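You operate a simulated robot arm through the tools that you are given. There is no shell and no other tool.

The job below is to be done with a simulated robot arm. You get a single attempt, and the scene is never put back.

## Task
Twist the tail bulb loose so the loom can be metered; close the lamp up.
Fine: the battery switch stays off; the tail lens ends shut with its screw tight. Where these are worked on the way, their far stop is far enough and under half their travel is too little: tail lens.

Only the result counts: the job must be done as asked and must still hold three seconds after the hand-in. Knocking over, shifting, dropping, spilling or breaking anything else fails it.

## Robot
A 7-joint arm with a two-finger parallel gripper, fixed in place. Base frame: the origin is at the foot of the arm, x ahead of it, y to its left, z up. Readings come in mm, rad, newtons and seconds.
Its first joint turns from -2.304 to 2.304 rad. Payload 3.91 kg.
The tool frame sits at the grasp point between the pads (the TCP): z along the fingers, y along the line on which they close. The tips reach 30 mm beyond it. Largest opening 110 mm; finger width 20, thickness 10; the body of the gripper, 48 by 112 mm, starts 55 mm behind the TCP.
Orientation is told as [roll, pitch, yaw] about the base's x, y, z axes, in that order, counted from this pose: with the fingers straight down and closing along the base's y, the tool's x points along the base's -x, its y along +y and its z along -z.

## Interface
- The arm moves only by the tool apply_moves. Its arguments are lists of equal length, an entry for each row: "translation": the shift along the tool's x, y, z in mm, a list of three; "angular": the turn, a rotation vector about the tool's x, y, z in rad, a list of three; "hand": the finger opening in mm, from 0 to 110. In form: {"translation": [[x, y, z], ...], "angular": [[rx, ry, rz], ...], "hand": [hand, ...]}. A call has 1 to 20 rows; each row is the pose to reach, as a shift and turn from the pose commanded when the call began, along the tool's axes at that moment. Rows are played at 5 a second. More than 50 mm and 0.15 rad between two rows, or a gripper value outside its range, and nothing of the call is played. Where a pose cannot be reached the arm comes as near as it can. A force on the tool above 40 N (or 10 N above the force at the start of the call, whichever is more), or a blocked arm, ends the call early, and 0.2 s more pass. Each finger travels about 108 mm/s and halts on what it meets, pressing with about 35 N; the grip force reading is that of the motor and also rises with nothing between the fingers. The clock runs only during rows and for 0.2 s after the last one: add rows that repeat a pose to give the fingers time. The reply holds the time, the measured pose of the TCP, the force on the tool along the base axes, the opening and the grip force, in the units named above and with some noise, with the torque about the TCP (base axes, N m) and any sound that the robot's microphone picked up.
- Cameras (640 x 400 px; columns grow to the right, rows downward): "scene" is fixed at [47.2, 496.3, 1373.2]; the picture's right is [0.59, -0.81, 0.00], its down [-0.61, -0.45, -0.65] and it looks along [0.53, 0.39, -0.76] (base axes); focal length 350 px, centre (320, 200). "wrist" rides on the gripper at [72, 17, -103] in the tool frame; the picture's right is [-0.23, 0.97, 0.00], its down [-0.76, -0.18, -0.62] and it looks along [-0.61, -0.14, 0.78] (tool axes); focal length 222 px, centre (320, 200). There is no depth. A picture from a camera that has moved, and an enlarged one, comes with that camera's place and axes in the base frame and with its lens. The place of the scene camera against the robot may be out by one fixed shift of up to 12 mm in any direction.
- camera(camera): a new picture of that camera. The clock stands still meanwhile.
- zoom(camera, box): a new picture of the part [left, top, right, bottom] of that camera's present view, enlarged. The clock stands still meanwhile.
- job_done(): hands the job in; it is judged then, once.

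Nothing tells you positions but the pictures and the camera data. Unless the task says otherwise, let go and move clear before handing in.

The tools are called after "Request:" as name(argument=value, ...) on one line, values as JSON. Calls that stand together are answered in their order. apply_moves: Moves the arm, as the interface text tells. Its arguments: {"type":"object","properties":{"translation":{"type":"array"},"angular":{"type":"array"},"hand":{"type":"array"}},"required":["translation","angular","hand"]} The other tools are called the same way: camera (camera) takes a picture; zoom (camera, box) takes an enlarged picture of a part of a camera's view; job_done () hands the job in.

At the start:

```text
time_s: 0.0
eef_pos: [326.4, 531.9, 1079.4]
ee_rot: [0.001, 0.0, 0.0]
contact_force: [-0.5, -1.0, -0.3]
ft_torque: [-0.03, -0.01, 0.0]
gripper_width: 109.9
grasp_force: 0.0
```

scene: 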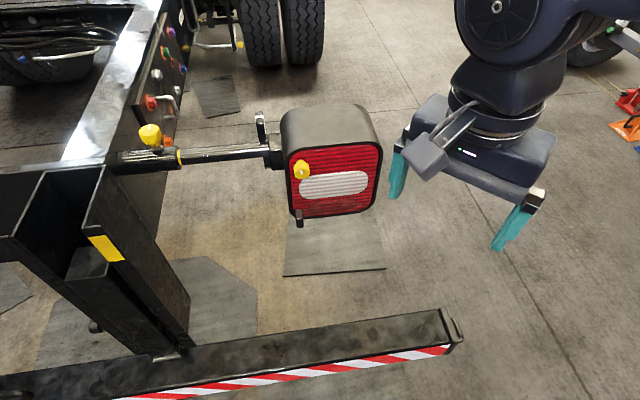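
wrist: 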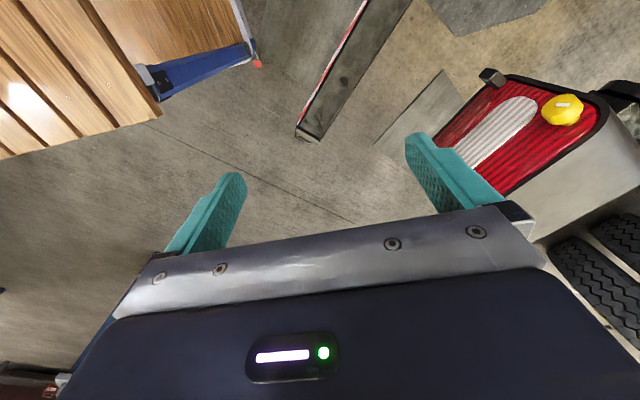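

I see a truck tail lamp (red lens with a yellow screw) on a bracket in the middle of the scene view, with the gripper to its right. I will look closer at both views before moving.

Request:
zoom(camera="scene", box=[240, 80, 400, 240])

Request:
zoom(camera="scene", box=[80, 0, 280, 200])

Request:
zoom(camera="wrist", box=[400, 50, 640, 250])

```text
2.50 times, centred on (320, 160) of scene
camera zoom: at [47.2, 496.3, 1373.2], right [0.59, -0.81, 0.0], down [-0.61, -0.45, -0.65], along [0.53, 0.39, -0.76], focal length 874 px, centre (320, 300)
```

zoom: 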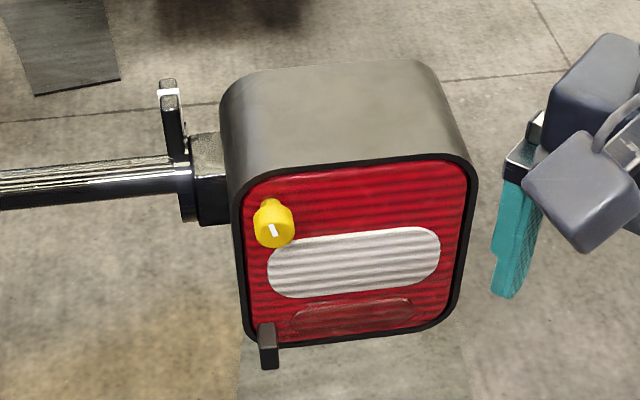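

```text
2.00 times, centred on (180, 100) of scene
camera zoom: at [47.2, 496.3, 1373.2], right [0.59, -0.81, 0.0], down [-0.61, -0.45, -0.65], along [0.53, 0.39, -0.76], focal length 699 px, centre (600, 400)
```

zoom: 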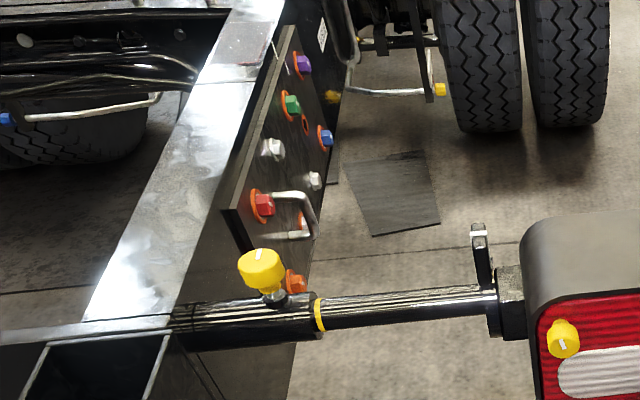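

```text
2.00 times, centred on (520, 150) of wrist
camera zoom: at [255.4, 548.0, 1182.5], right [0.23, 0.97, 0.0], down [0.76, -0.18, 0.62], along [0.61, -0.14, -0.78], focal length 444 px, centre (-80, 300)
```

zoom: 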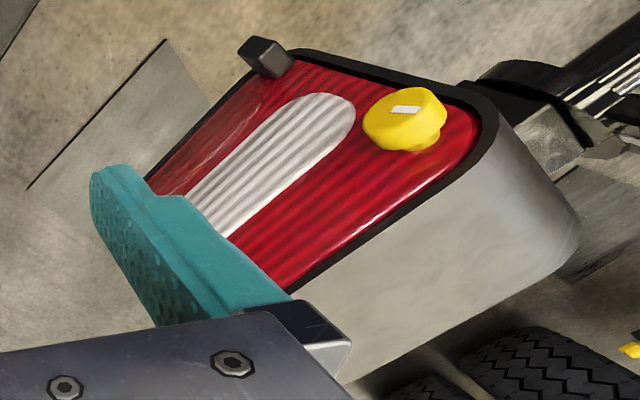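

The lens faces the arm base, with normal about (-0.7,-0.7,0). I put the yellow screw near [388, 787, 935] and the black tab near [388, 802, 788]. I'll yaw the tool toward the lamp first and look again.

Request:
apply_moves(translation=[[0, 0, 0], [0, 0, 0], [0, 0, 0], [0, 0, 0], [0, 0, 0], [0, 0, 0]], angular=[[0, 0, -0.131], [0, 0, -0.262], [0, 0, -0.393], [0, 0, -0.524], [0, 0, -0.655], [0, 0, -0.785]], hand=[110, 110, 110, 110, 110, 110])

```text
time_s: 1.4
eef_pos: [328.1, 530.2, 1079.3]
ee_rot: [0.002, -0.001, 0.787]
contact_force: [0.5, -0.5, -0.2]
ft_torque: [-0.03, 0.02, -0.05]
gripper_width: 110.2
grasp_force: 0.1
```

Request:
camera(camera="wrist")

Request:
camera(camera="scene")

```text
taken
camera wrist: at [264.8, 492.3, 1182.3], right [-0.53, 0.85, 0.0], down [0.66, 0.41, 0.62], along [0.53, 0.33, -0.78], focal length 222 px, centre (320, 200)
```

wrist: 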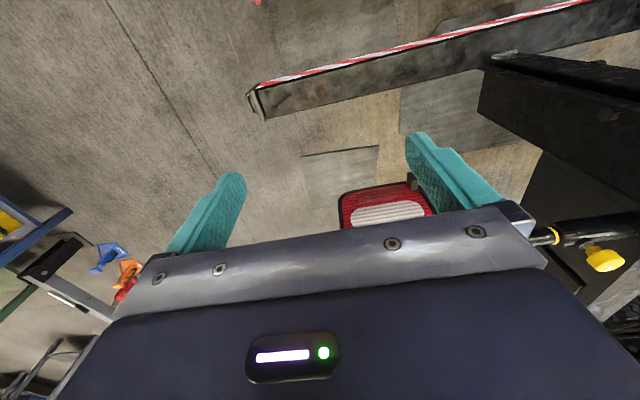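

```text
taken
```

scene: 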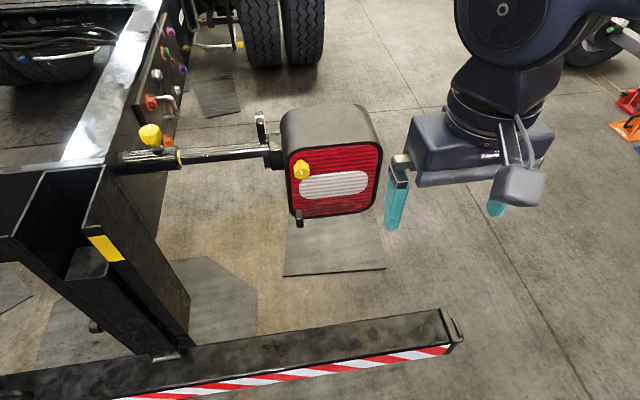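

The lens now sits right in front of the gripper. I'll lower the hand and tilt it up toward the lens so that the wrist camera looks straight at it.

Request:
apply_moves(translation=[[5, 10, 20], [10, 20, 40], [15, 30, 60], [20, 40, 80], [25, 50, 100], [30, 60, 120], [35, 70, 140], [40, 76, 160]], angular=[[0, -0.11, 0], [0, -0.22, 0], [0, -0.33, 0], [0, -0.44, 0], [0, -0.55, 0], [0, -0.66, 0], [0, -0.77, 0], [0, -0.88, 0]], hand=[110, 110, 110, 110, 110, 110, 110, 110])

Request:
camera(camera="wrist")

Request:
camera(camera="scene")

```text
time_s: 3.2
eef_pos: [241.9, 556.4, 919.5]
ee_rot: [0.003, -0.882, 0.785]
contact_force: [0.0, 0.0, 0.3]
ft_torque: [-0.04, 0.0, -0.06]
gripper_width: 110.1
grasp_force: 0.2
```

```text
taken
camera wrist: at [141.9, 479.1, 929.0], right [-0.59, 0.79, 0.18], down [0.13, -0.12, 0.98], along [0.8, 0.6, -0.03], focal length 222 px, centre (320, 200)
```

wrist: 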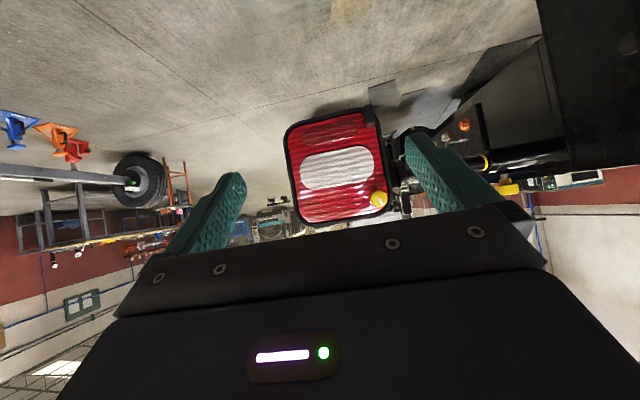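

```text
taken
```

scene: 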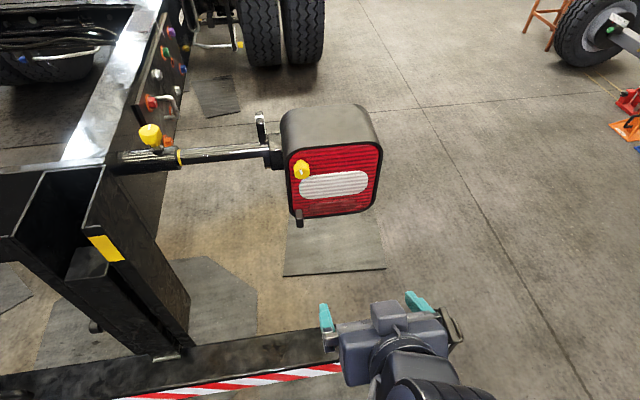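

The wrist camera now faces the lens, upside down, with the screw at lower right and the tab at upper right of its picture. I'll zoom in for detail.

Request:
zoom(camera="wrist", box=[270, 90, 430, 240])

Request:
zoom(camera="wrist", box=[400, 80, 640, 230])

Request:
zoom(camera="scene", box=[270, 90, 400, 240])

```text
2.67 times, centred on (350, 165) of wrist
camera zoom: at [141.9, 479.1, 929.0], right [-0.59, 0.79, 0.18], down [0.13, -0.12, 0.98], along [0.8, 0.6, -0.03], focal length 592 px, centre (240, 293)
```

zoom: 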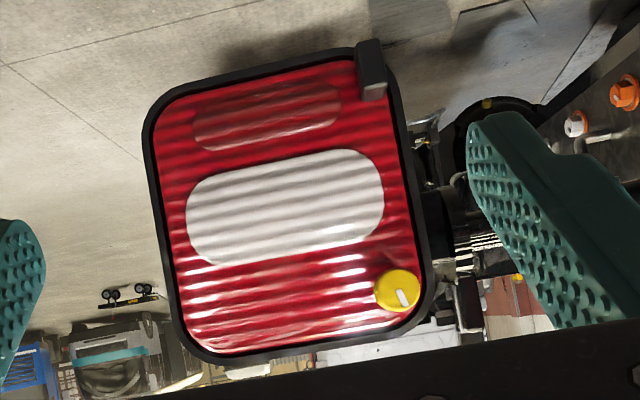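

```text
2.67 times, centred on (520, 155) of wrist
camera zoom: at [141.9, 479.1, 929.0], right [-0.59, 0.79, 0.18], down [0.13, -0.12, 0.98], along [0.8, 0.6, -0.03], focal length 592 px, centre (-213, 320)
```

zoom: 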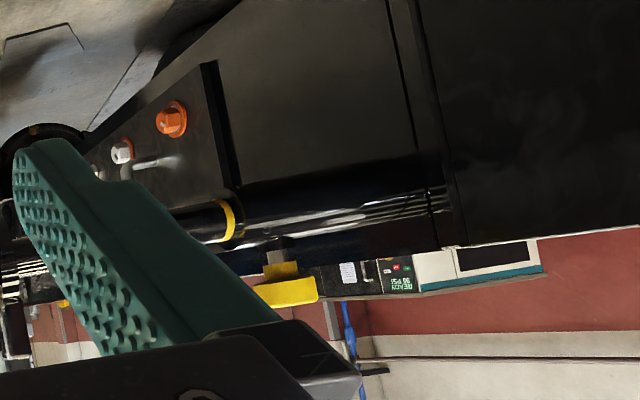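

```text
2.67 times, centred on (335, 165) of scene
camera zoom: at [47.2, 496.3, 1373.2], right [0.59, -0.81, 0.0], down [-0.61, -0.45, -0.65], along [0.53, 0.39, -0.76], focal length 932 px, centre (280, 293)
```

zoom: 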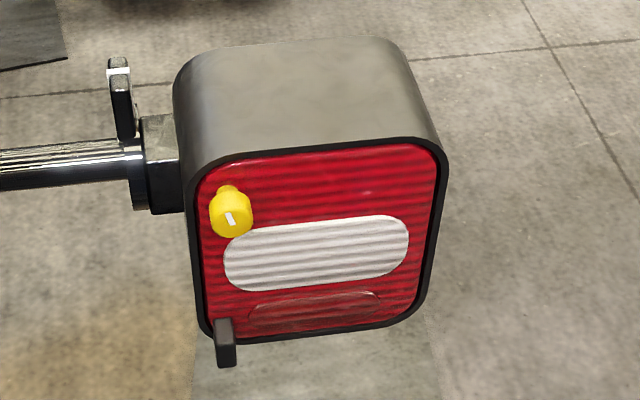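

The lens plane is about 45 degrees and the screw face sits about 19 mm proud of it. I'll zoom in on the screw and the tab to see their shape and marks.

Request:
zoom(camera="wrist", box=[355, 180, 405, 215])

Request:
zoom(camera="scene", box=[280, 150, 325, 185])

Request:
zoom(camera="wrist", box=[340, 90, 400, 140])

Request:
zoom(camera="scene", box=[245, 100, 295, 140])

```text
11.43 times, centred on (380, 198) of wrist
camera zoom: at [141.9, 479.1, 929.0], right [-0.59, 0.79, 0.18], down [0.13, -0.12, 0.98], along [0.8, 0.6, -0.03], focal length 2538 px, centre (-366, 229)
```

zoom: 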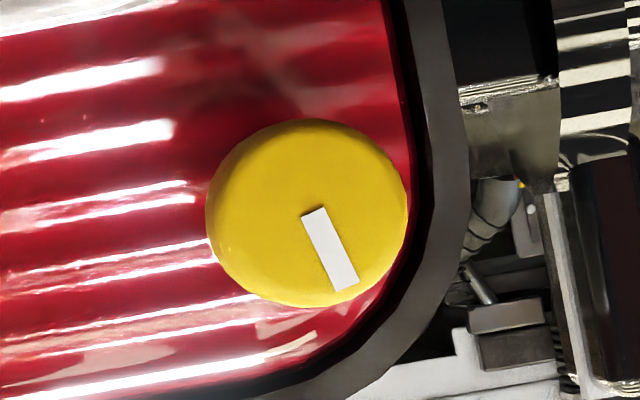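

```text
11.43 times, centred on (302, 168) of scene
camera zoom: at [47.2, 496.3, 1373.2], right [0.59, -0.81, 0.0], down [-0.61, -0.45, -0.65], along [0.53, 0.39, -0.76], focal length 3996 px, centre (520, 571)
```

zoom: 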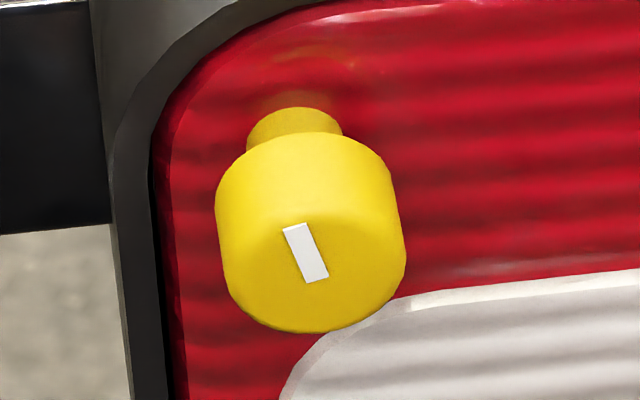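

```text
8.00 times, centred on (370, 115) of wrist
camera zoom: at [141.9, 479.1, 929.0], right [-0.59, 0.79, 0.18], down [0.13, -0.12, 0.98], along [0.8, 0.6, -0.03], focal length 1777 px, centre (-80, 880)
```

zoom: 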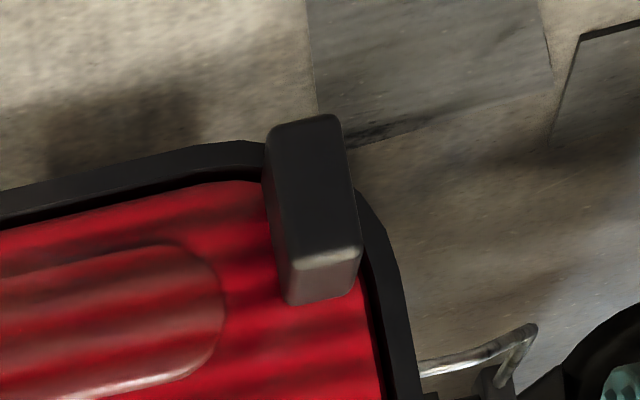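

```text
10.00 times, centred on (270, 120) of scene
camera zoom: at [47.2, 496.3, 1373.2], right [0.59, -0.81, 0.0], down [-0.61, -0.45, -0.65], along [0.53, 0.39, -0.76], focal length 3497 px, centre (820, 1000)
```

zoom: 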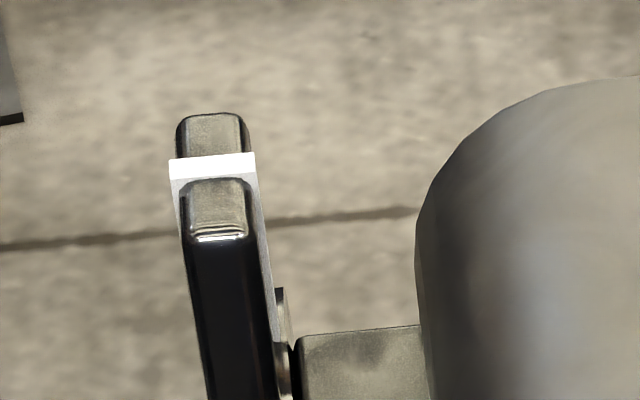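

The screw is a round yellow knob about 30 mm across and 16 mm deep on a narrower stem, with its mark pointing almost straight up. I'll bring the tool horizontal at a standoff in front of it.

Request:
apply_moves(translation=[[-15, 10, 14], [-30, 20, 28], [-45, 30, 42], [-60, 40, 56], [-75, 50, 70], [-89.2, 60.5, 83.6], [-89.2, 60.5, 83.6]], angular=[[0, -0.115, 0], [0, -0.23, 0], [0, -0.345, 0], [0, -0.46, 0], [0, -0.575, 0], [0, -0.689, 0], [0, -0.689, 0]], hand=[110, 100, 90, 80, 70, 60, 60])

Request:
camera(camera="wrist")

Request:
camera(camera="scene")

```text
time_s: 4.8
eef_pos: [288.5, 686.4, 932.8]
ee_rot: [0.257, -1.571, 0.528]
contact_force: [-0.2, 0.1, -0.1]
ft_torque: [-0.01, 0.01, 0.02]
gripper_width: 60.0
grasp_force: 0.2
```

```text
taken
camera wrist: at [203.7, 625.4, 859.6], right [-0.69, 0.69, 0.23], down [-0.31, -0.57, 0.76], along [0.65, 0.45, 0.61], focal length 222 px, centre (320, 200)
```

wrist: 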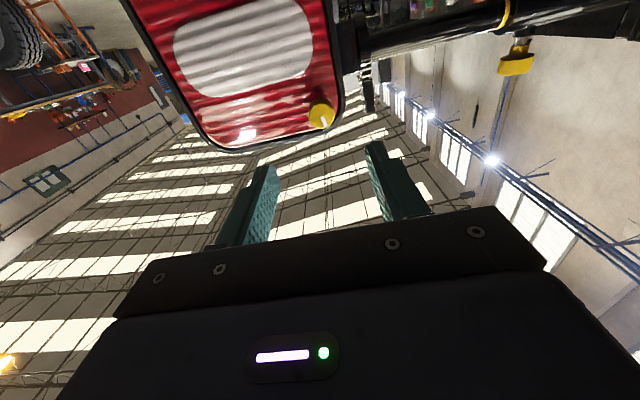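

```text
taken
```

scene: 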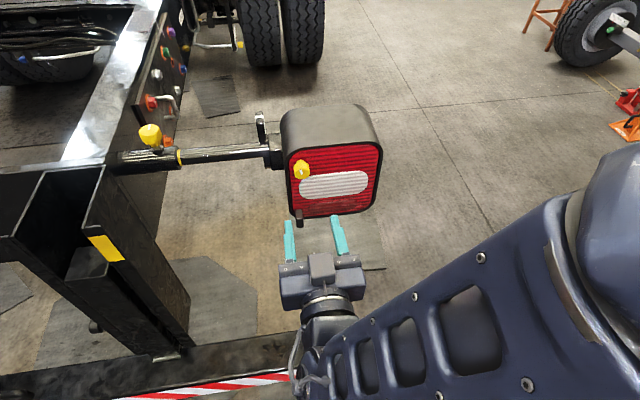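

The tool is horizontal in front of the lens. I'll zoom in on the knob for a third bearing before closing in.

Request:
zoom(camera="wrist", box=[280, 70, 360, 130])

Request:
zoom(camera="scene", box=[270, 140, 380, 250])

```text
6.67 times, centred on (320, 100) of wrist
camera zoom: at [203.7, 625.4, 859.6], right [-0.69, 0.69, 0.23], down [-0.31, -0.57, 0.76], along [0.65, 0.45, 0.61], focal length 1481 px, centre (320, 867)
```

zoom: 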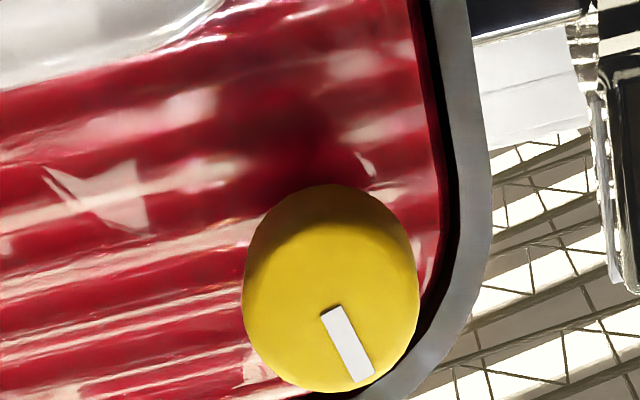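

```text
3.64 times, centred on (325, 195) of scene
camera zoom: at [47.2, 496.3, 1373.2], right [0.59, -0.81, 0.0], down [-0.61, -0.45, -0.65], along [0.53, 0.39, -0.76], focal length 1272 px, centre (302, 218)
```

zoom: 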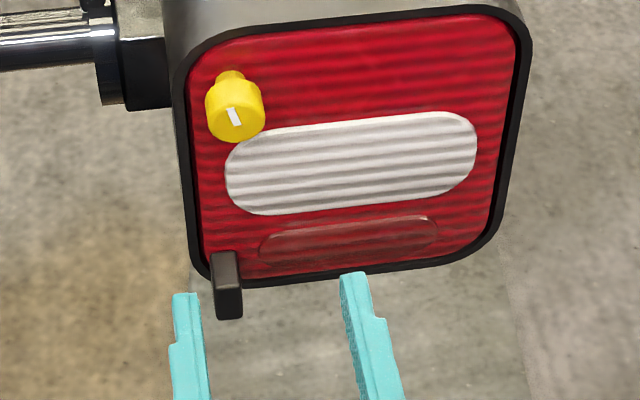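

The knob face centre comes out near [386, 786, 935] and the hand is lined up with it. I'll advance most of the way with the fingers open to 60 mm and check.

Request:
apply_moves(translation=[[0, 0, 25], [0, 0, 50], [0, 0, 75], [0, 0, 90], [0, 0, 90]], angular=[[0, 0, 0], [0, 0, 0], [0, 0, 0], [0, 0, 0], [0, 0, 0]], hand=[60, 60, 60, 60, 60])

Request:
camera(camera="wrist")

Request:
zoom(camera="scene", box=[260, 130, 380, 250])

```text
time_s: 6.0
eef_pos: [351.0, 749.3, 934.2]
ee_rot: [-0.009, -1.568, 0.794]
contact_force: [0.0, -0.2, -0.1]
ft_torque: [0.02, -0.02, 0.02]
gripper_width: 60.0
grasp_force: 0.1
```

```text
taken
camera wrist: at [265.9, 687.6, 861.1], right [-0.69, 0.69, 0.23], down [-0.31, -0.57, 0.76], along [0.65, 0.45, 0.61], focal length 222 px, centre (320, 200)
```

wrist: 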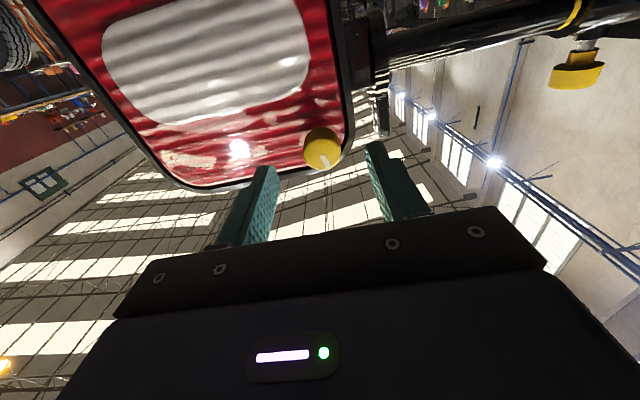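

```text
3.33 times, centred on (320, 190) of scene
camera zoom: at [47.2, 496.3, 1373.2], right [0.59, -0.81, 0.0], down [-0.61, -0.45, -0.65], along [0.53, 0.39, -0.76], focal length 1166 px, centre (320, 233)
```

zoom: 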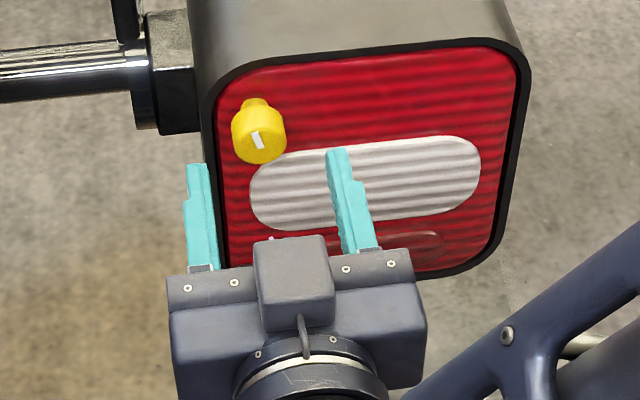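

The fingers straddle the knob's line. I'll zoom the wrist view to check height and lateral centring before the last 33 mm.

Request:
zoom(camera="wrist", box=[240, 110, 420, 220])

```text
3.56 times, centred on (330, 165) of wrist
camera zoom: at [265.9, 687.6, 861.1], right [-0.69, 0.69, 0.23], down [-0.31, -0.57, 0.76], along [0.65, 0.45, 0.61], focal length 790 px, centre (284, 324)
```

zoom: 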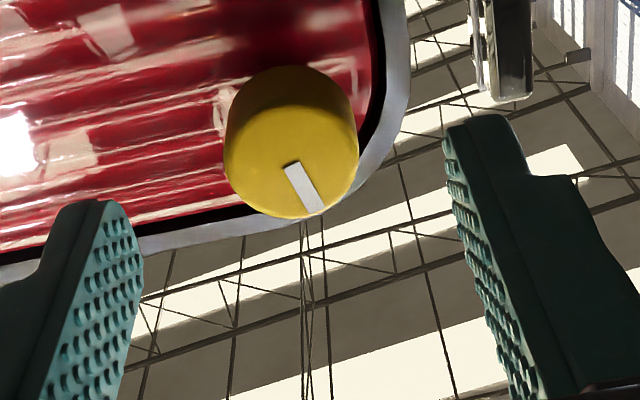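

Face centre refines to roughly e=-282, z=936, about 42 mm beyond the TCP. I'll move in 28 mm with a small correction, then close on the knob.

Request:
apply_moves(translation=[[-1.5, 0.8, 14], [-1.5, 0.8, 28], [-1.5, 0.8, 28]], angular=[[0, 0, 0], [0, 0, 0], [0, 0, 0]], hand=[60, 60, 60])

Request:
zoom(camera="wrist", box=[240, 110, 420, 220])

Request:
zoom(camera="scene", box=[260, 130, 380, 250])

```text
time_s: 6.8
eef_pos: [369.7, 769.9, 935.8]
ee_rot: [-0.005, -1.568, 0.791]
contact_force: [1.0, 0.6, -0.6]
ft_torque: [-0.01, 0.02, -0.01]
gripper_width: 60.1
grasp_force: 0.2
```

```text
3.56 times, centred on (330, 165) of wrist
camera zoom: at [286.0, 707.7, 863.2], right [-0.69, 0.69, 0.23], down [-0.31, -0.57, 0.76], along [0.65, 0.45, 0.61], focal length 790 px, centre (284, 324)
```

zoom: 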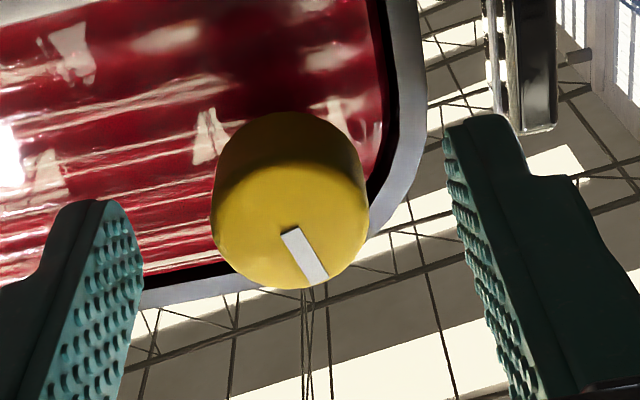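

```text
3.33 times, centred on (320, 190) of scene
camera zoom: at [47.2, 496.3, 1373.2], right [0.59, -0.81, 0.0], down [-0.61, -0.45, -0.65], along [0.53, 0.39, -0.76], focal length 1166 px, centre (320, 233)
```

zoom: 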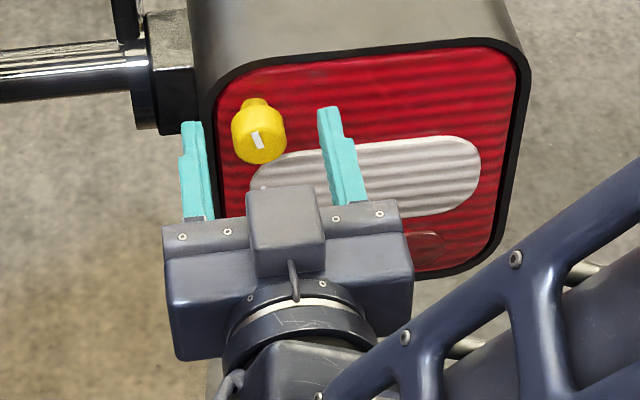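

The tips now straddle the knob with about 12 mm of overlap. A 1.2 mm lateral correction, then I close the fingers on it.

Request:
apply_moves(translation=[[0, 1.2, 0], [0, 1.2, 0], [0, 1.2, 0], [0, 1.2, 0], [0, 1.2, 0]], angular=[[0, 0, 0], [0, 0, 0], [0, 0, 0], [0, 0, 0], [0, 0, 0]], hand=[60, 45, 34, 24, 24])

Request:
camera(camera="wrist")

```text
time_s: 8.0
eef_pos: [370.1, 771.1, 935.6]
ee_rot: [0.111, -1.569, 0.675]
contact_force: [-1.0, 4.9, -0.2]
ft_torque: [-0.03, 0.07, 0.08]
gripper_width: 26.3
grasp_force: 44.9
```

```text
taken
camera wrist: at [285.5, 709.1, 863.3], right [-0.69, 0.69, 0.23], down [-0.31, -0.57, 0.76], along [0.65, 0.45, 0.61], focal length 222 px, centre (320, 200)
```

wrist: 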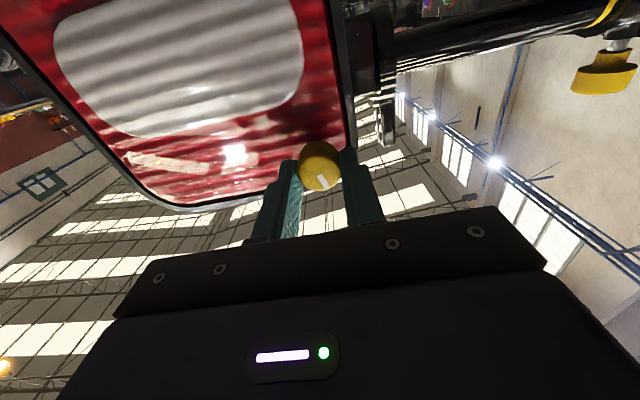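

The grip holds the 26 mm knob with little side force. Now I'll try turning it counter-clockwise as seen from the front (negative about tool z) and watch the torque.

Request:
apply_moves(translation=[[0, 0, 0], [0, 0, 0], [0, 0, 0], [0, 0, 0]], angular=[[0, 0, -0.1], [0, 0, -0.2], [0, 0, -0.3], [0, 0, -0.4]], hand=[24, 24, 24, 24])

Request:
zoom(camera="wrist", box=[240, 110, 420, 220])

Request:
zoom(camera="scene", box=[260, 130, 380, 250])

```text
time_s: 9.0
eef_pos: [368.6, 771.0, 936.1]
ee_rot: [-1.562, -1.17, 2.353]
contact_force: [-2.6, 12.1, -11.8]
ft_torque: [0.3, -0.26, 0.49]
gripper_width: 26.5
grasp_force: 44.9
```

```text
3.56 times, centred on (330, 165) of wrist
camera zoom: at [305.8, 688.5, 862.5], right [-0.7, 0.7, -0.17], down [-0.53, -0.34, 0.77], along [0.48, 0.63, 0.61], focal length 790 px, centre (284, 324)
```

zoom: 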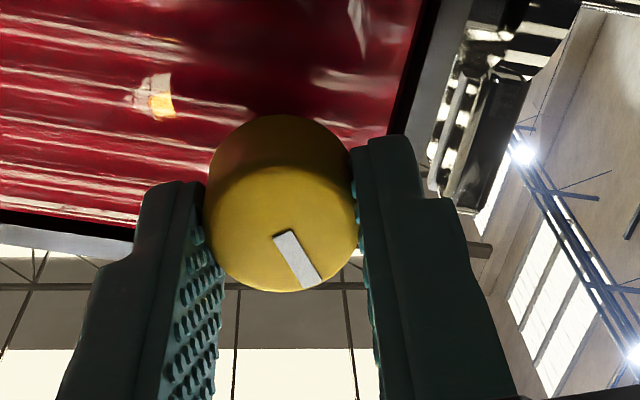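

```text
3.33 times, centred on (320, 190) of scene
camera zoom: at [47.2, 496.3, 1373.2], right [0.59, -0.81, 0.0], down [-0.61, -0.45, -0.65], along [0.53, 0.39, -0.76], focal length 1166 px, centre (320, 233)
```

zoom: 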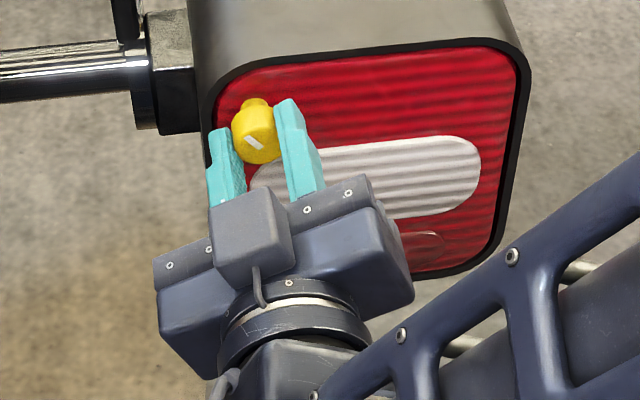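

The knob turns with the hand, and the mark has moved counter-clockwise. A small side load along the grip axis suggests about 1 mm of off-centre, so I'll ease that way while continuing the turn.

Request:
apply_moves(translation=[[0.4, 1.0, 0], [0.4, 1.2, 0], [0.4, 1.2, 0], [0.4, 1.2, 0]], angular=[[0, 0, 0], [0, 0, -0.1], [0, 0, -0.2], [0, 0, -0.3]], hand=[24, 24, 24, 24])

Request:
zoom(camera="scene", box=[260, 130, 380, 250])

```text
time_s: 10.0
eef_pos: [370.0, 771.8, 936.1]
ee_rot: [-1.569, -0.869, 2.353]
contact_force: [-5.5, 11.4, -12.0]
ft_torque: [-0.02, 0.09, 0.39]
gripper_width: 26.5
grasp_force: 44.9
```

```text
3.33 times, centred on (320, 190) of scene
camera zoom: at [47.2, 496.3, 1373.2], right [0.59, -0.81, 0.0], down [-0.61, -0.45, -0.65], along [0.53, 0.39, -0.76], focal length 1166 px, centre (320, 233)
```

zoom: 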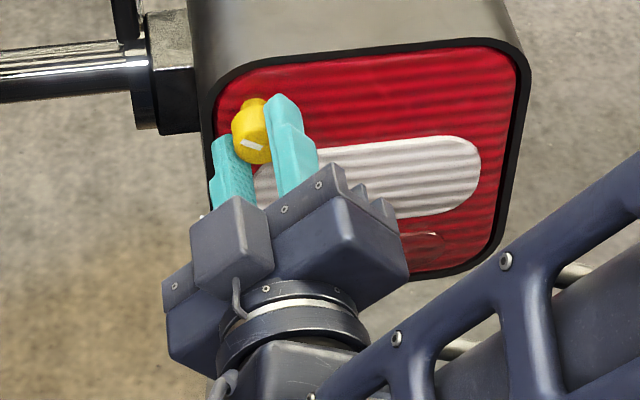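

The screw is at about 0.7 rad and still turning freely, with a steady side load of about 17 N along the grip axis. I'll shift the hand a little to relieve it and see how the load responds.

Request:
apply_moves(translation=[[1.2, 1.0, 0], [2.3, 2.0, 0], [2.3, 2.0, 0]], angular=[[0, 0, 0], [0, 0, 0], [0, 0, 0]], hand=[24, 24, 24])

```text
time_s: 10.8
eef_pos: [369.6, 772.6, 935.6]
ee_rot: [-1.576, -0.873, 2.363]
contact_force: [-12.2, -4.1, 27.5]
ft_torque: [0.15, -0.19, -0.18]
gripper_width: 26.4
grasp_force: 45.4
```

That overshot: the load along z flipped, so the stiffness is about 13 N/mm and the true centre is about 2 mm back up. I'll correct and keep turning counter-clockwise.

Request:
apply_moves(translation=[[-1.7, -1.0, -0.5], [-1.7, -1.0, -0.5], [-1.7, -1.0, -0.5], [-1.7, -1.0, -0.5], [-1.7, -1.0, -0.5]], angular=[[0, 0, 0], [0, 0, -0.1], [0, 0, -0.2], [0, 0, -0.3], [0, 0, -0.4]], hand=[24, 24, 24, 24, 24])

Request:
zoom(camera="scene", box=[260, 130, 380, 250])

```text
time_s: 12.0
eef_pos: [368.2, 771.0, 934.6]
ee_rot: [-1.567, -0.469, 2.36]
contact_force: [-11.0, 16.5, 19.3]
ft_torque: [0.51, -0.53, 0.9]
gripper_width: 26.5
grasp_force: 45.0
```

```text
3.33 times, centred on (320, 190) of scene
camera zoom: at [47.2, 496.3, 1373.2], right [0.59, -0.81, 0.0], down [-0.61, -0.45, -0.65], along [0.53, 0.39, -0.76], focal length 1166 px, centre (320, 233)
```

zoom: 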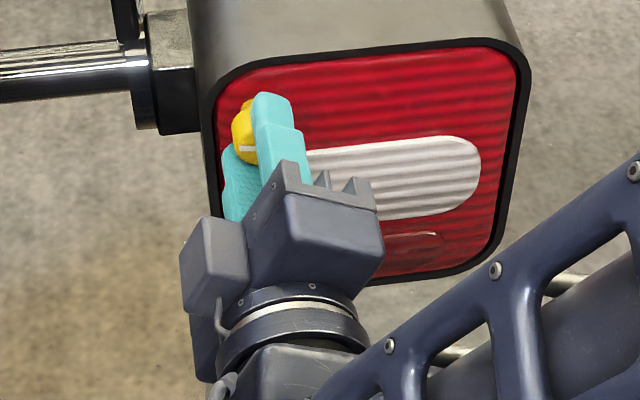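

It's now about 63° round, with still no axial resistance. I'll relieve the side load by the measured direction and turn further.

Request:
apply_moves(translation=[[-1.75, -0.57, 0], [-1.75, -0.57, 0], [-1.75, -0.57, 0], [-1.75, -0.57, 0], [-1.75, -0.57, 0]], angular=[[0, 0, 0], [0, 0, -0.12], [0, 0, -0.24], [0, 0, -0.36], [0, 0, -0.48]], hand=[24, 24, 24, 24, 24])

Request:
zoom(camera="scene", box=[260, 130, 380, 250])

Request:
camera(camera="wrist")

```text
time_s: 13.2
eef_pos: [368.2, 771.0, 933.8]
ee_rot: [-1.565, 0.013, 2.356]
contact_force: [-6.1, -4.1, -17.6]
ft_torque: [-0.14, 0.22, -0.87]
gripper_width: 26.4
grasp_force: 45.5
```

```text
3.33 times, centred on (320, 190) of scene
camera zoom: at [47.2, 496.3, 1373.2], right [0.59, -0.81, 0.0], down [-0.61, -0.45, -0.65], along [0.53, 0.39, -0.76], focal length 1166 px, centre (320, 233)
```

zoom: 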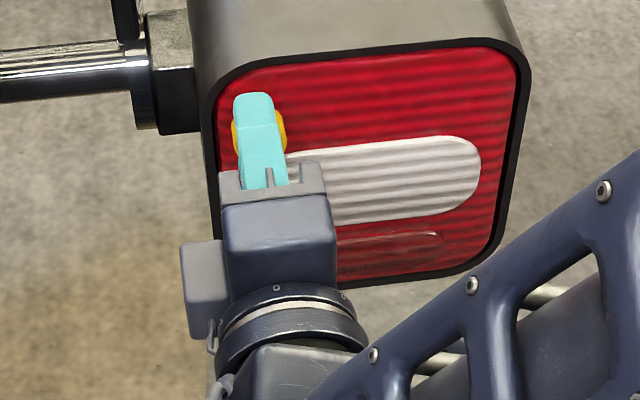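

```text
taken
camera wrist: at [347.3, 647.1, 917.9], right [-0.16, 0.15, -0.98], down [-0.98, 0.1, 0.17], along [0.12, 0.98, 0.13], focal length 222 px, centre (320, 200)
```

wrist: 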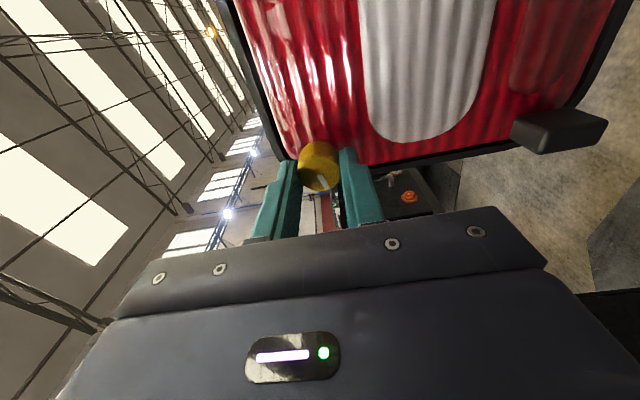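

The hand has turned about 90°. I'll check whether the knob's mark kept pace with the fingers or slipped.

Request:
zoom(camera="wrist", box=[240, 110, 420, 220])

```text
3.56 times, centred on (330, 165) of wrist
camera zoom: at [347.3, 647.1, 917.9], right [-0.16, 0.15, -0.98], down [-0.98, 0.1, 0.17], along [0.12, 0.98, 0.13], focal length 790 px, centre (284, 324)
```

zoom: 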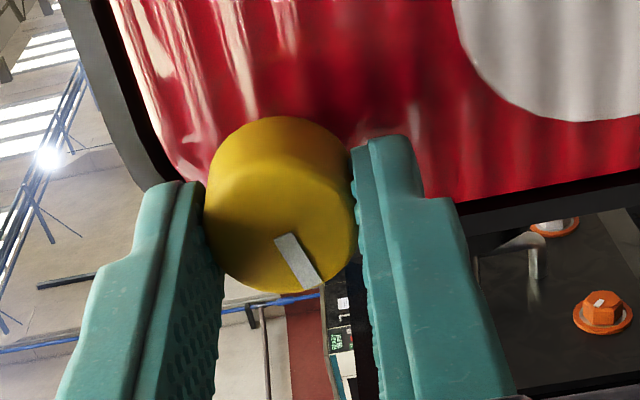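

The knob has followed the full 90° without slipping. I'll continue counter-clockwise with a small centring correction.

Request:
apply_moves(translation=[[0, 0.8, 0], [0, 0.8, 0], [0, 0.8, 0], [0, 0.8, 0], [0, 0.8, 0]], angular=[[0, 0, 0], [0, 0, -0.12], [0, 0, -0.24], [0, 0, -0.36], [0, 0, -0.48]], hand=[24, 24, 24, 24, 24])

Request:
zoom(camera="wrist", box=[240, 110, 420, 220])

```text
time_s: 14.4
eef_pos: [368.4, 772.4, 934.1]
ee_rot: [-1.565, 0.494, 2.357]
contact_force: [3.5, -7.0, -35.0]
ft_torque: [-0.16, 0.28, -0.74]
gripper_width: 26.3
grasp_force: 44.6
```

```text
3.56 times, centred on (330, 165) of wrist
camera zoom: at [346.9, 647.6, 952.4], right [0.18, -0.19, -0.97], down [-0.98, 0.09, -0.2], along [0.13, 0.98, -0.17], focal length 790 px, centre (284, 324)
```

zoom: 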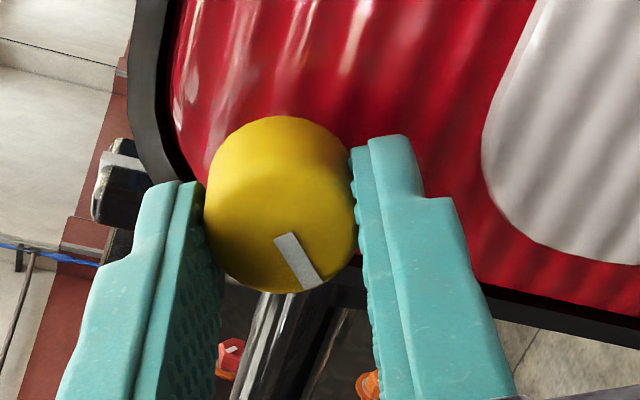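

Still following, about 118° round, but the load along z is growing to 35 N. I'll relieve it before going on.

Request:
apply_moves(translation=[[-0.3, 1.0, 0], [-0.6, 1.95, 0], [-0.6, 1.95, 0]], angular=[[0, 0, 0], [0, 0, 0], [0, 0, 0]], hand=[24, 24, 24])

```text
time_s: 15.2
eef_pos: [369.3, 771.2, 933.1]
ee_rot: [-1.57, 0.489, 2.356]
contact_force: [4.4, -9.7, -23.7]
ft_torque: [-0.25, 0.27, -0.54]
gripper_width: 26.3
grasp_force: 44.6
```

The shift helped, so I'll move a bit further the same way and continue turning.

Request:
apply_moves(translation=[[-0.3, 1.4, 0], [-0.3, 2.7, 0], [-0.3, 2.7, 0], [-0.3, 2.7, 0], [-0.3, 2.7, 0]], angular=[[0, 0, 0], [0, 0, 0], [0, 0, -0.12], [0, 0, -0.24], [0, 0, -0.36]], hand=[24, 24, 24, 24, 24])

Request:
camera(camera="wrist")

Request:
camera(camera="scene")

```text
time_s: 16.4
eef_pos: [367.7, 770.7, 933.2]
ee_rot: [-1.571, 0.85, 2.353]
contact_force: [12.7, -0.9, 8.0]
ft_torque: [-0.08, 0.13, 0.6]
gripper_width: 26.4
grasp_force: 44.8
```

```text
taken
camera wrist: at [338.7, 654.5, 975.1], right [0.41, -0.41, -0.81], down [-0.89, 0.01, -0.46], along [0.2, 0.91, -0.36], focal length 222 px, centre (320, 200)
```

wrist: 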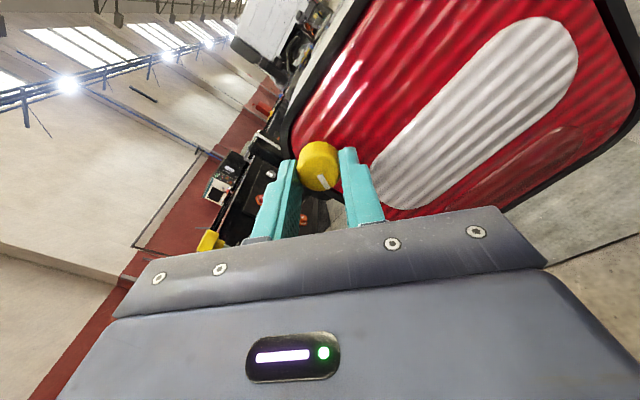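

```text
taken
```

scene: 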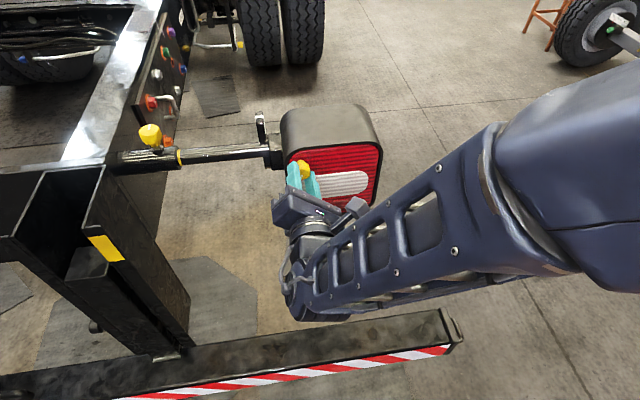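

About 139° and the mark still follows the fingers; side loads are low now. I'll continue turning.

Request:
apply_moves(translation=[[0.9, 0.1, 0], [0.9, 0.1, 0], [0.9, 0.1, 0], [0.9, 0.1, 0], [0.9, 0.1, 0]], angular=[[0, 0, -0.1], [0, 0, -0.2], [0, 0, -0.3], [0, 0, -0.4], [0, 0, -0.5]], hand=[24, 24, 24, 24, 24])

Request:
zoom(camera="wrist", box=[240, 110, 420, 220])

```text
time_s: 17.6
eef_pos: [369.6, 769.4, 933.1]
ee_rot: [-1.564, 1.351, 2.362]
contact_force: [9.5, -4.8, 7.0]
ft_torque: [0.81, -0.78, -0.27]
gripper_width: 26.7
grasp_force: 44.7
```

```text
3.56 times, centred on (330, 165) of wrist
camera zoom: at [319.4, 673.8, 998.5], right [0.64, -0.64, -0.43], down [-0.68, -0.2, -0.7], along [0.36, 0.74, -0.56], focal length 790 px, centre (284, 324)
```

zoom: 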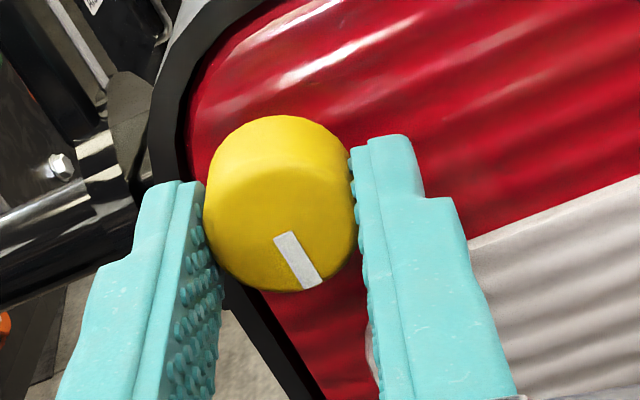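

It's 167° round and still following with no stop. I'll go a little further and watch the axial torque.

Request:
apply_moves(translation=[[0, 0.5, 0], [0, 0.5, 0], [0, 0.5, 0], [0, 0.5, 0], [0, 0.5, 0]], angular=[[0, 0, -0.1], [0, 0, -0.2], [0, 0, -0.3], [0, 0, -0.4], [0, 0, -0.5]], hand=[24, 24, 24, 24, 24])

Request:
zoom(camera="wrist", box=[240, 110, 420, 220])

Request:
camera(camera="scene")

```text
time_s: 18.8
eef_pos: [369.2, 770.4, 932.5]
ee_rot: [1.57, 1.292, -0.786]
contact_force: [5.3, -2.4, 11.7]
ft_torque: [0.15, -0.13, -0.11]
gripper_width: 26.4
grasp_force: 45.2
```

```text
3.56 times, centred on (330, 165) of wrist
camera zoom: at [295.1, 699.2, 1005.7], right [0.71, -0.71, 0.05], down [-0.41, -0.47, -0.78], along [0.57, 0.53, -0.62], focal length 790 px, centre (284, 324)
```

zoom: 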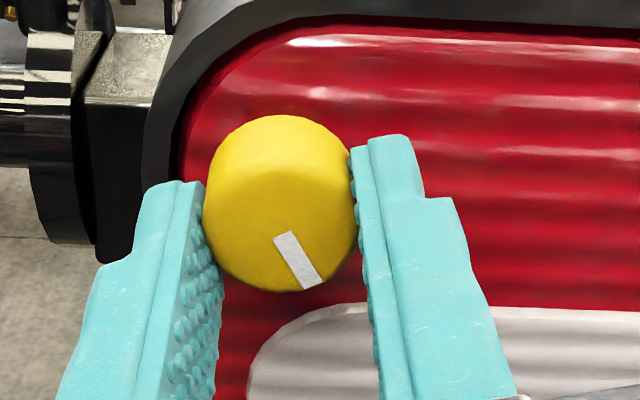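

```text
taken
```

scene: 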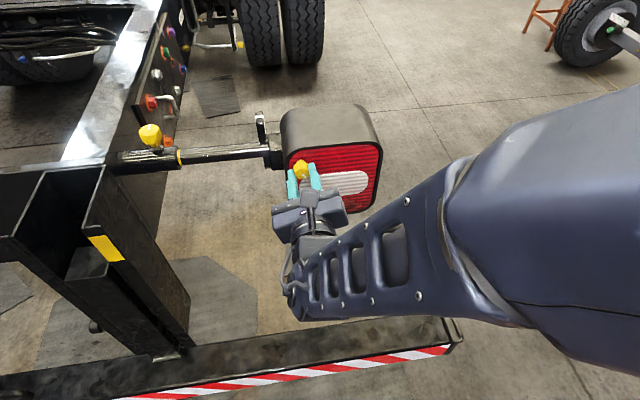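

196° and still no stop; the camera is now on top, which helps. I'll keep turning to look for the screw's end.

Request:
apply_moves(translation=[[0, 0.3, 0], [0, 0.3, 0], [0, 0.3, 0], [0, 0.3, 0], [0, 0.3, 0]], angular=[[0, 0, -0.1], [0, 0, -0.2], [0, 0, -0.3], [0, 0, -0.4], [0, 0, -0.5]], hand=[24, 24, 24, 24, 24])

Request:
zoom(camera="wrist", box=[240, 110, 420, 220])

```text
time_s: 20.0
eef_pos: [369.7, 770.7, 932.4]
ee_rot: [1.57, 0.792, -0.784]
contact_force: [9.3, -3.7, 26.1]
ft_torque: [0.58, -0.52, 0.17]
gripper_width: 26.1
grasp_force: 44.7
```

```text
3.56 times, centred on (330, 165) of wrist
camera zoom: at [270.8, 723.7, 995.1], right [0.6, -0.6, 0.52], down [-0.15, -0.73, -0.67], along [0.78, 0.32, -0.53], focal length 790 px, centre (284, 324)
```

zoom: 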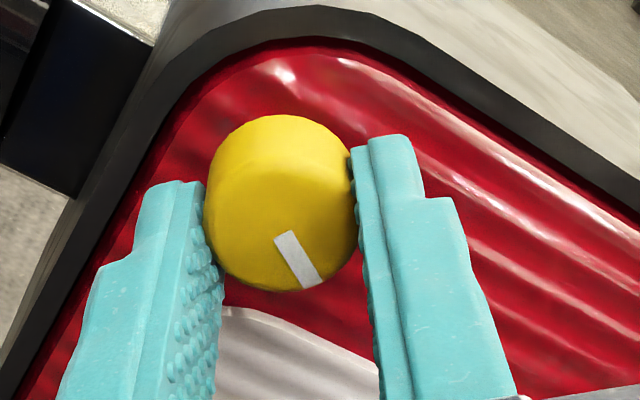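

225° round and still free. I'll relieve the side load and test a gentle 6 mm pull on the knob to see whether the lens is already free.

Request:
apply_moves(translation=[[0.5, 1.0, 0], [0.9, 1.9, 0], [0.9, 1.9, 0]], angular=[[0, 0, 0], [0, 0, 0], [0, 0, 0]], hand=[24, 24, 24])

Request:
apply_moves(translation=[[0, 0, -2], [0, 0, -4], [0, 0, -6], [0, 0, -6]], angular=[[0, 0, 0], [0, 0, 0], [0, 0, 0], [0, 0, 0]], hand=[24, 24, 24, 24])

Request:
camera(camera="scene")

Request:
camera(camera="wrist")

```text
time_s: 20.8
eef_pos: [371.0, 770.3, 932.3]
ee_rot: [1.567, 0.791, -0.788]
contact_force: [9.5, -1.9, 11.3]
ft_torque: [0.44, -0.43, 0.31]
gripper_width: 26.5
grasp_force: 45.2
```

```text
time_s: 21.8
eef_pos: [368.4, 764.4, 932.3]
ee_rot: [1.566, 0.794, -0.79]
contact_force: [24.2, -4.3, 4.0]
ft_torque: [-0.02, 0.03, 0.53]
gripper_width: 26.4
grasp_force: 45.2
```

```text
taken
```

scene: 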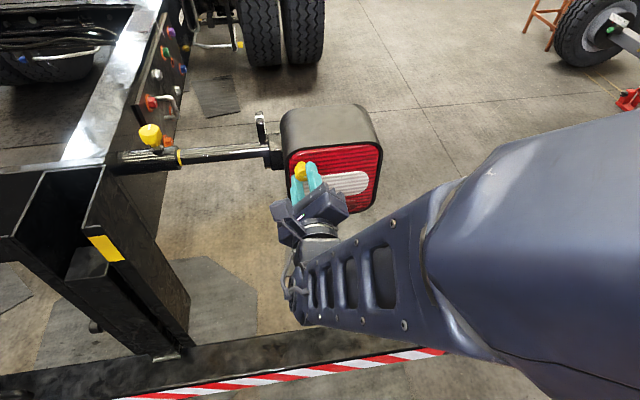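

```text
taken
camera wrist: at [268.0, 719.1, 995.5], right [0.6, -0.6, 0.52], down [-0.15, -0.73, -0.67], along [0.78, 0.32, -0.53], focal length 222 px, centre (320, 200)
```

wrist: 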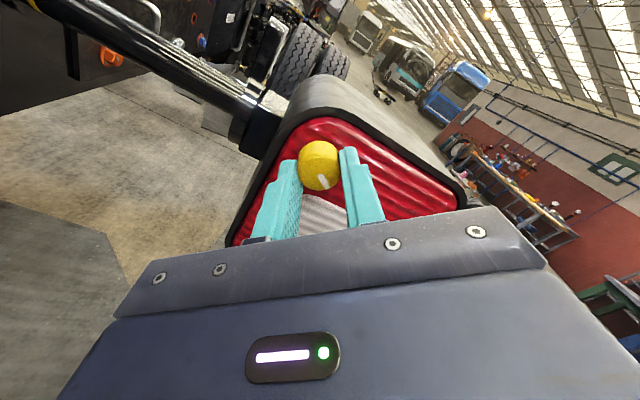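

The knob came with the hand by 6 mm. I'll zoom in to see whether the lens itself has lifted off the housing.

Request:
zoom(camera="wrist", box=[220, 70, 480, 250])

Request:
zoom(camera="scene", box=[260, 100, 400, 230])

```text
2.22 times, centred on (350, 160) of wrist
camera zoom: at [268.0, 719.1, 995.5], right [0.6, -0.6, 0.52], down [-0.15, -0.73, -0.67], along [0.78, 0.32, -0.53], focal length 494 px, centre (253, 289)
```

zoom: 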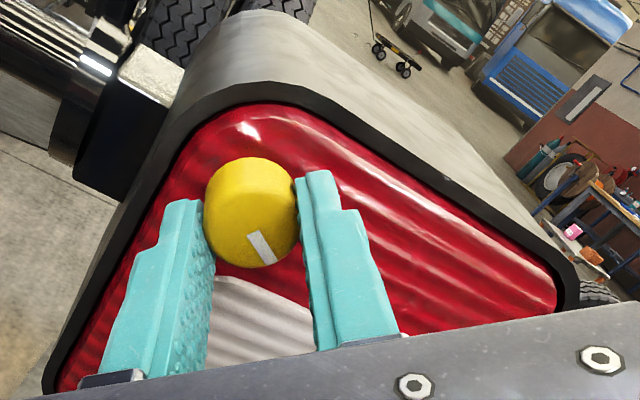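

```text
3.08 times, centred on (330, 165) of scene
camera zoom: at [47.2, 496.3, 1373.2], right [0.59, -0.81, 0.0], down [-0.61, -0.45, -0.65], along [0.53, 0.39, -0.76], focal length 1076 px, centre (289, 308)
```

zoom: 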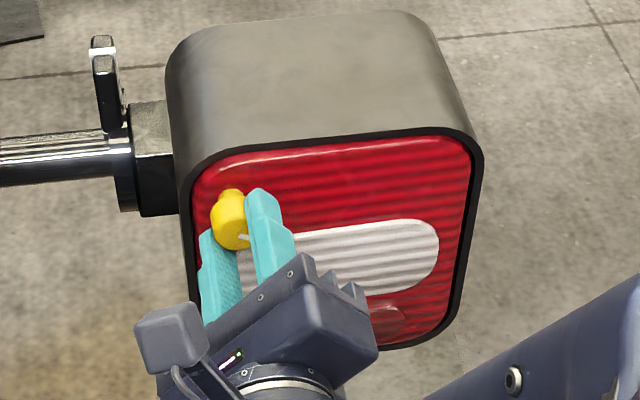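

The side load toward +e (N on the tool) fits a vertical hinge on the right edge of the lens, with the lens starting to swing. I'll follow that arc in small steps, rotating the hand about the vertical as I pull.

Request:
apply_moves(translation=[[-1.6, 1.6, -1.3], [-3.4, 3.4, -8.5], [-3.4, 3.4, -8.5]], angular=[[0.0356, 0.0351, 0], [0.0712, 0.0702, 0], [0.0712, 0.0702, 0]], hand=[24, 24, 24])

Request:
zoom(camera="wrist", box=[220, 70, 480, 250])

Request:
zoom(camera="scene", box=[260, 100, 400, 230])

```text
time_s: 22.6
eef_pos: [366.3, 755.8, 932.9]
ee_rot: [1.566, 0.792, -0.688]
contact_force: [28.8, -18.6, -1.3]
ft_torque: [-0.43, 0.4, -1.5]
gripper_width: 26.5
grasp_force: 45.6
```

```text
2.22 times, centred on (350, 160) of wrist
camera zoom: at [270.3, 699.7, 995.7], right [0.66, -0.54, 0.52], down [-0.08, -0.74, -0.67], along [0.75, 0.4, -0.53], focal length 494 px, centre (253, 289)
```

zoom: 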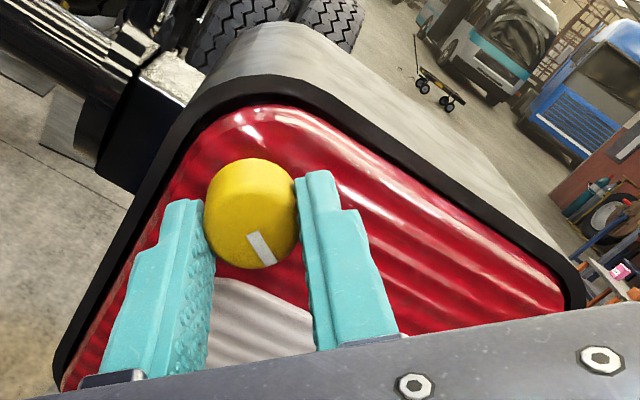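

```text
3.08 times, centred on (330, 165) of scene
camera zoom: at [47.2, 496.3, 1373.2], right [0.59, -0.81, 0.0], down [-0.61, -0.45, -0.65], along [0.53, 0.39, -0.76], focal length 1076 px, centre (289, 308)
```

zoom: 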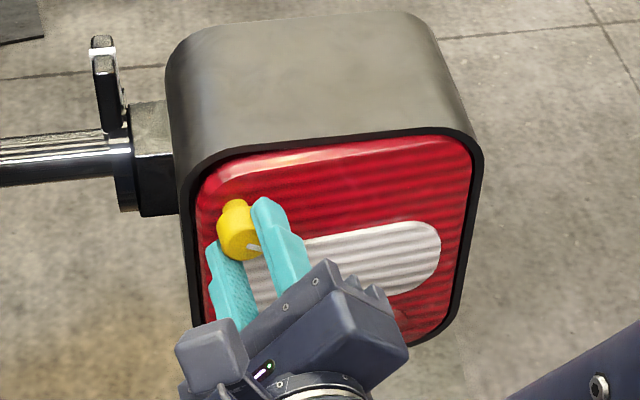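

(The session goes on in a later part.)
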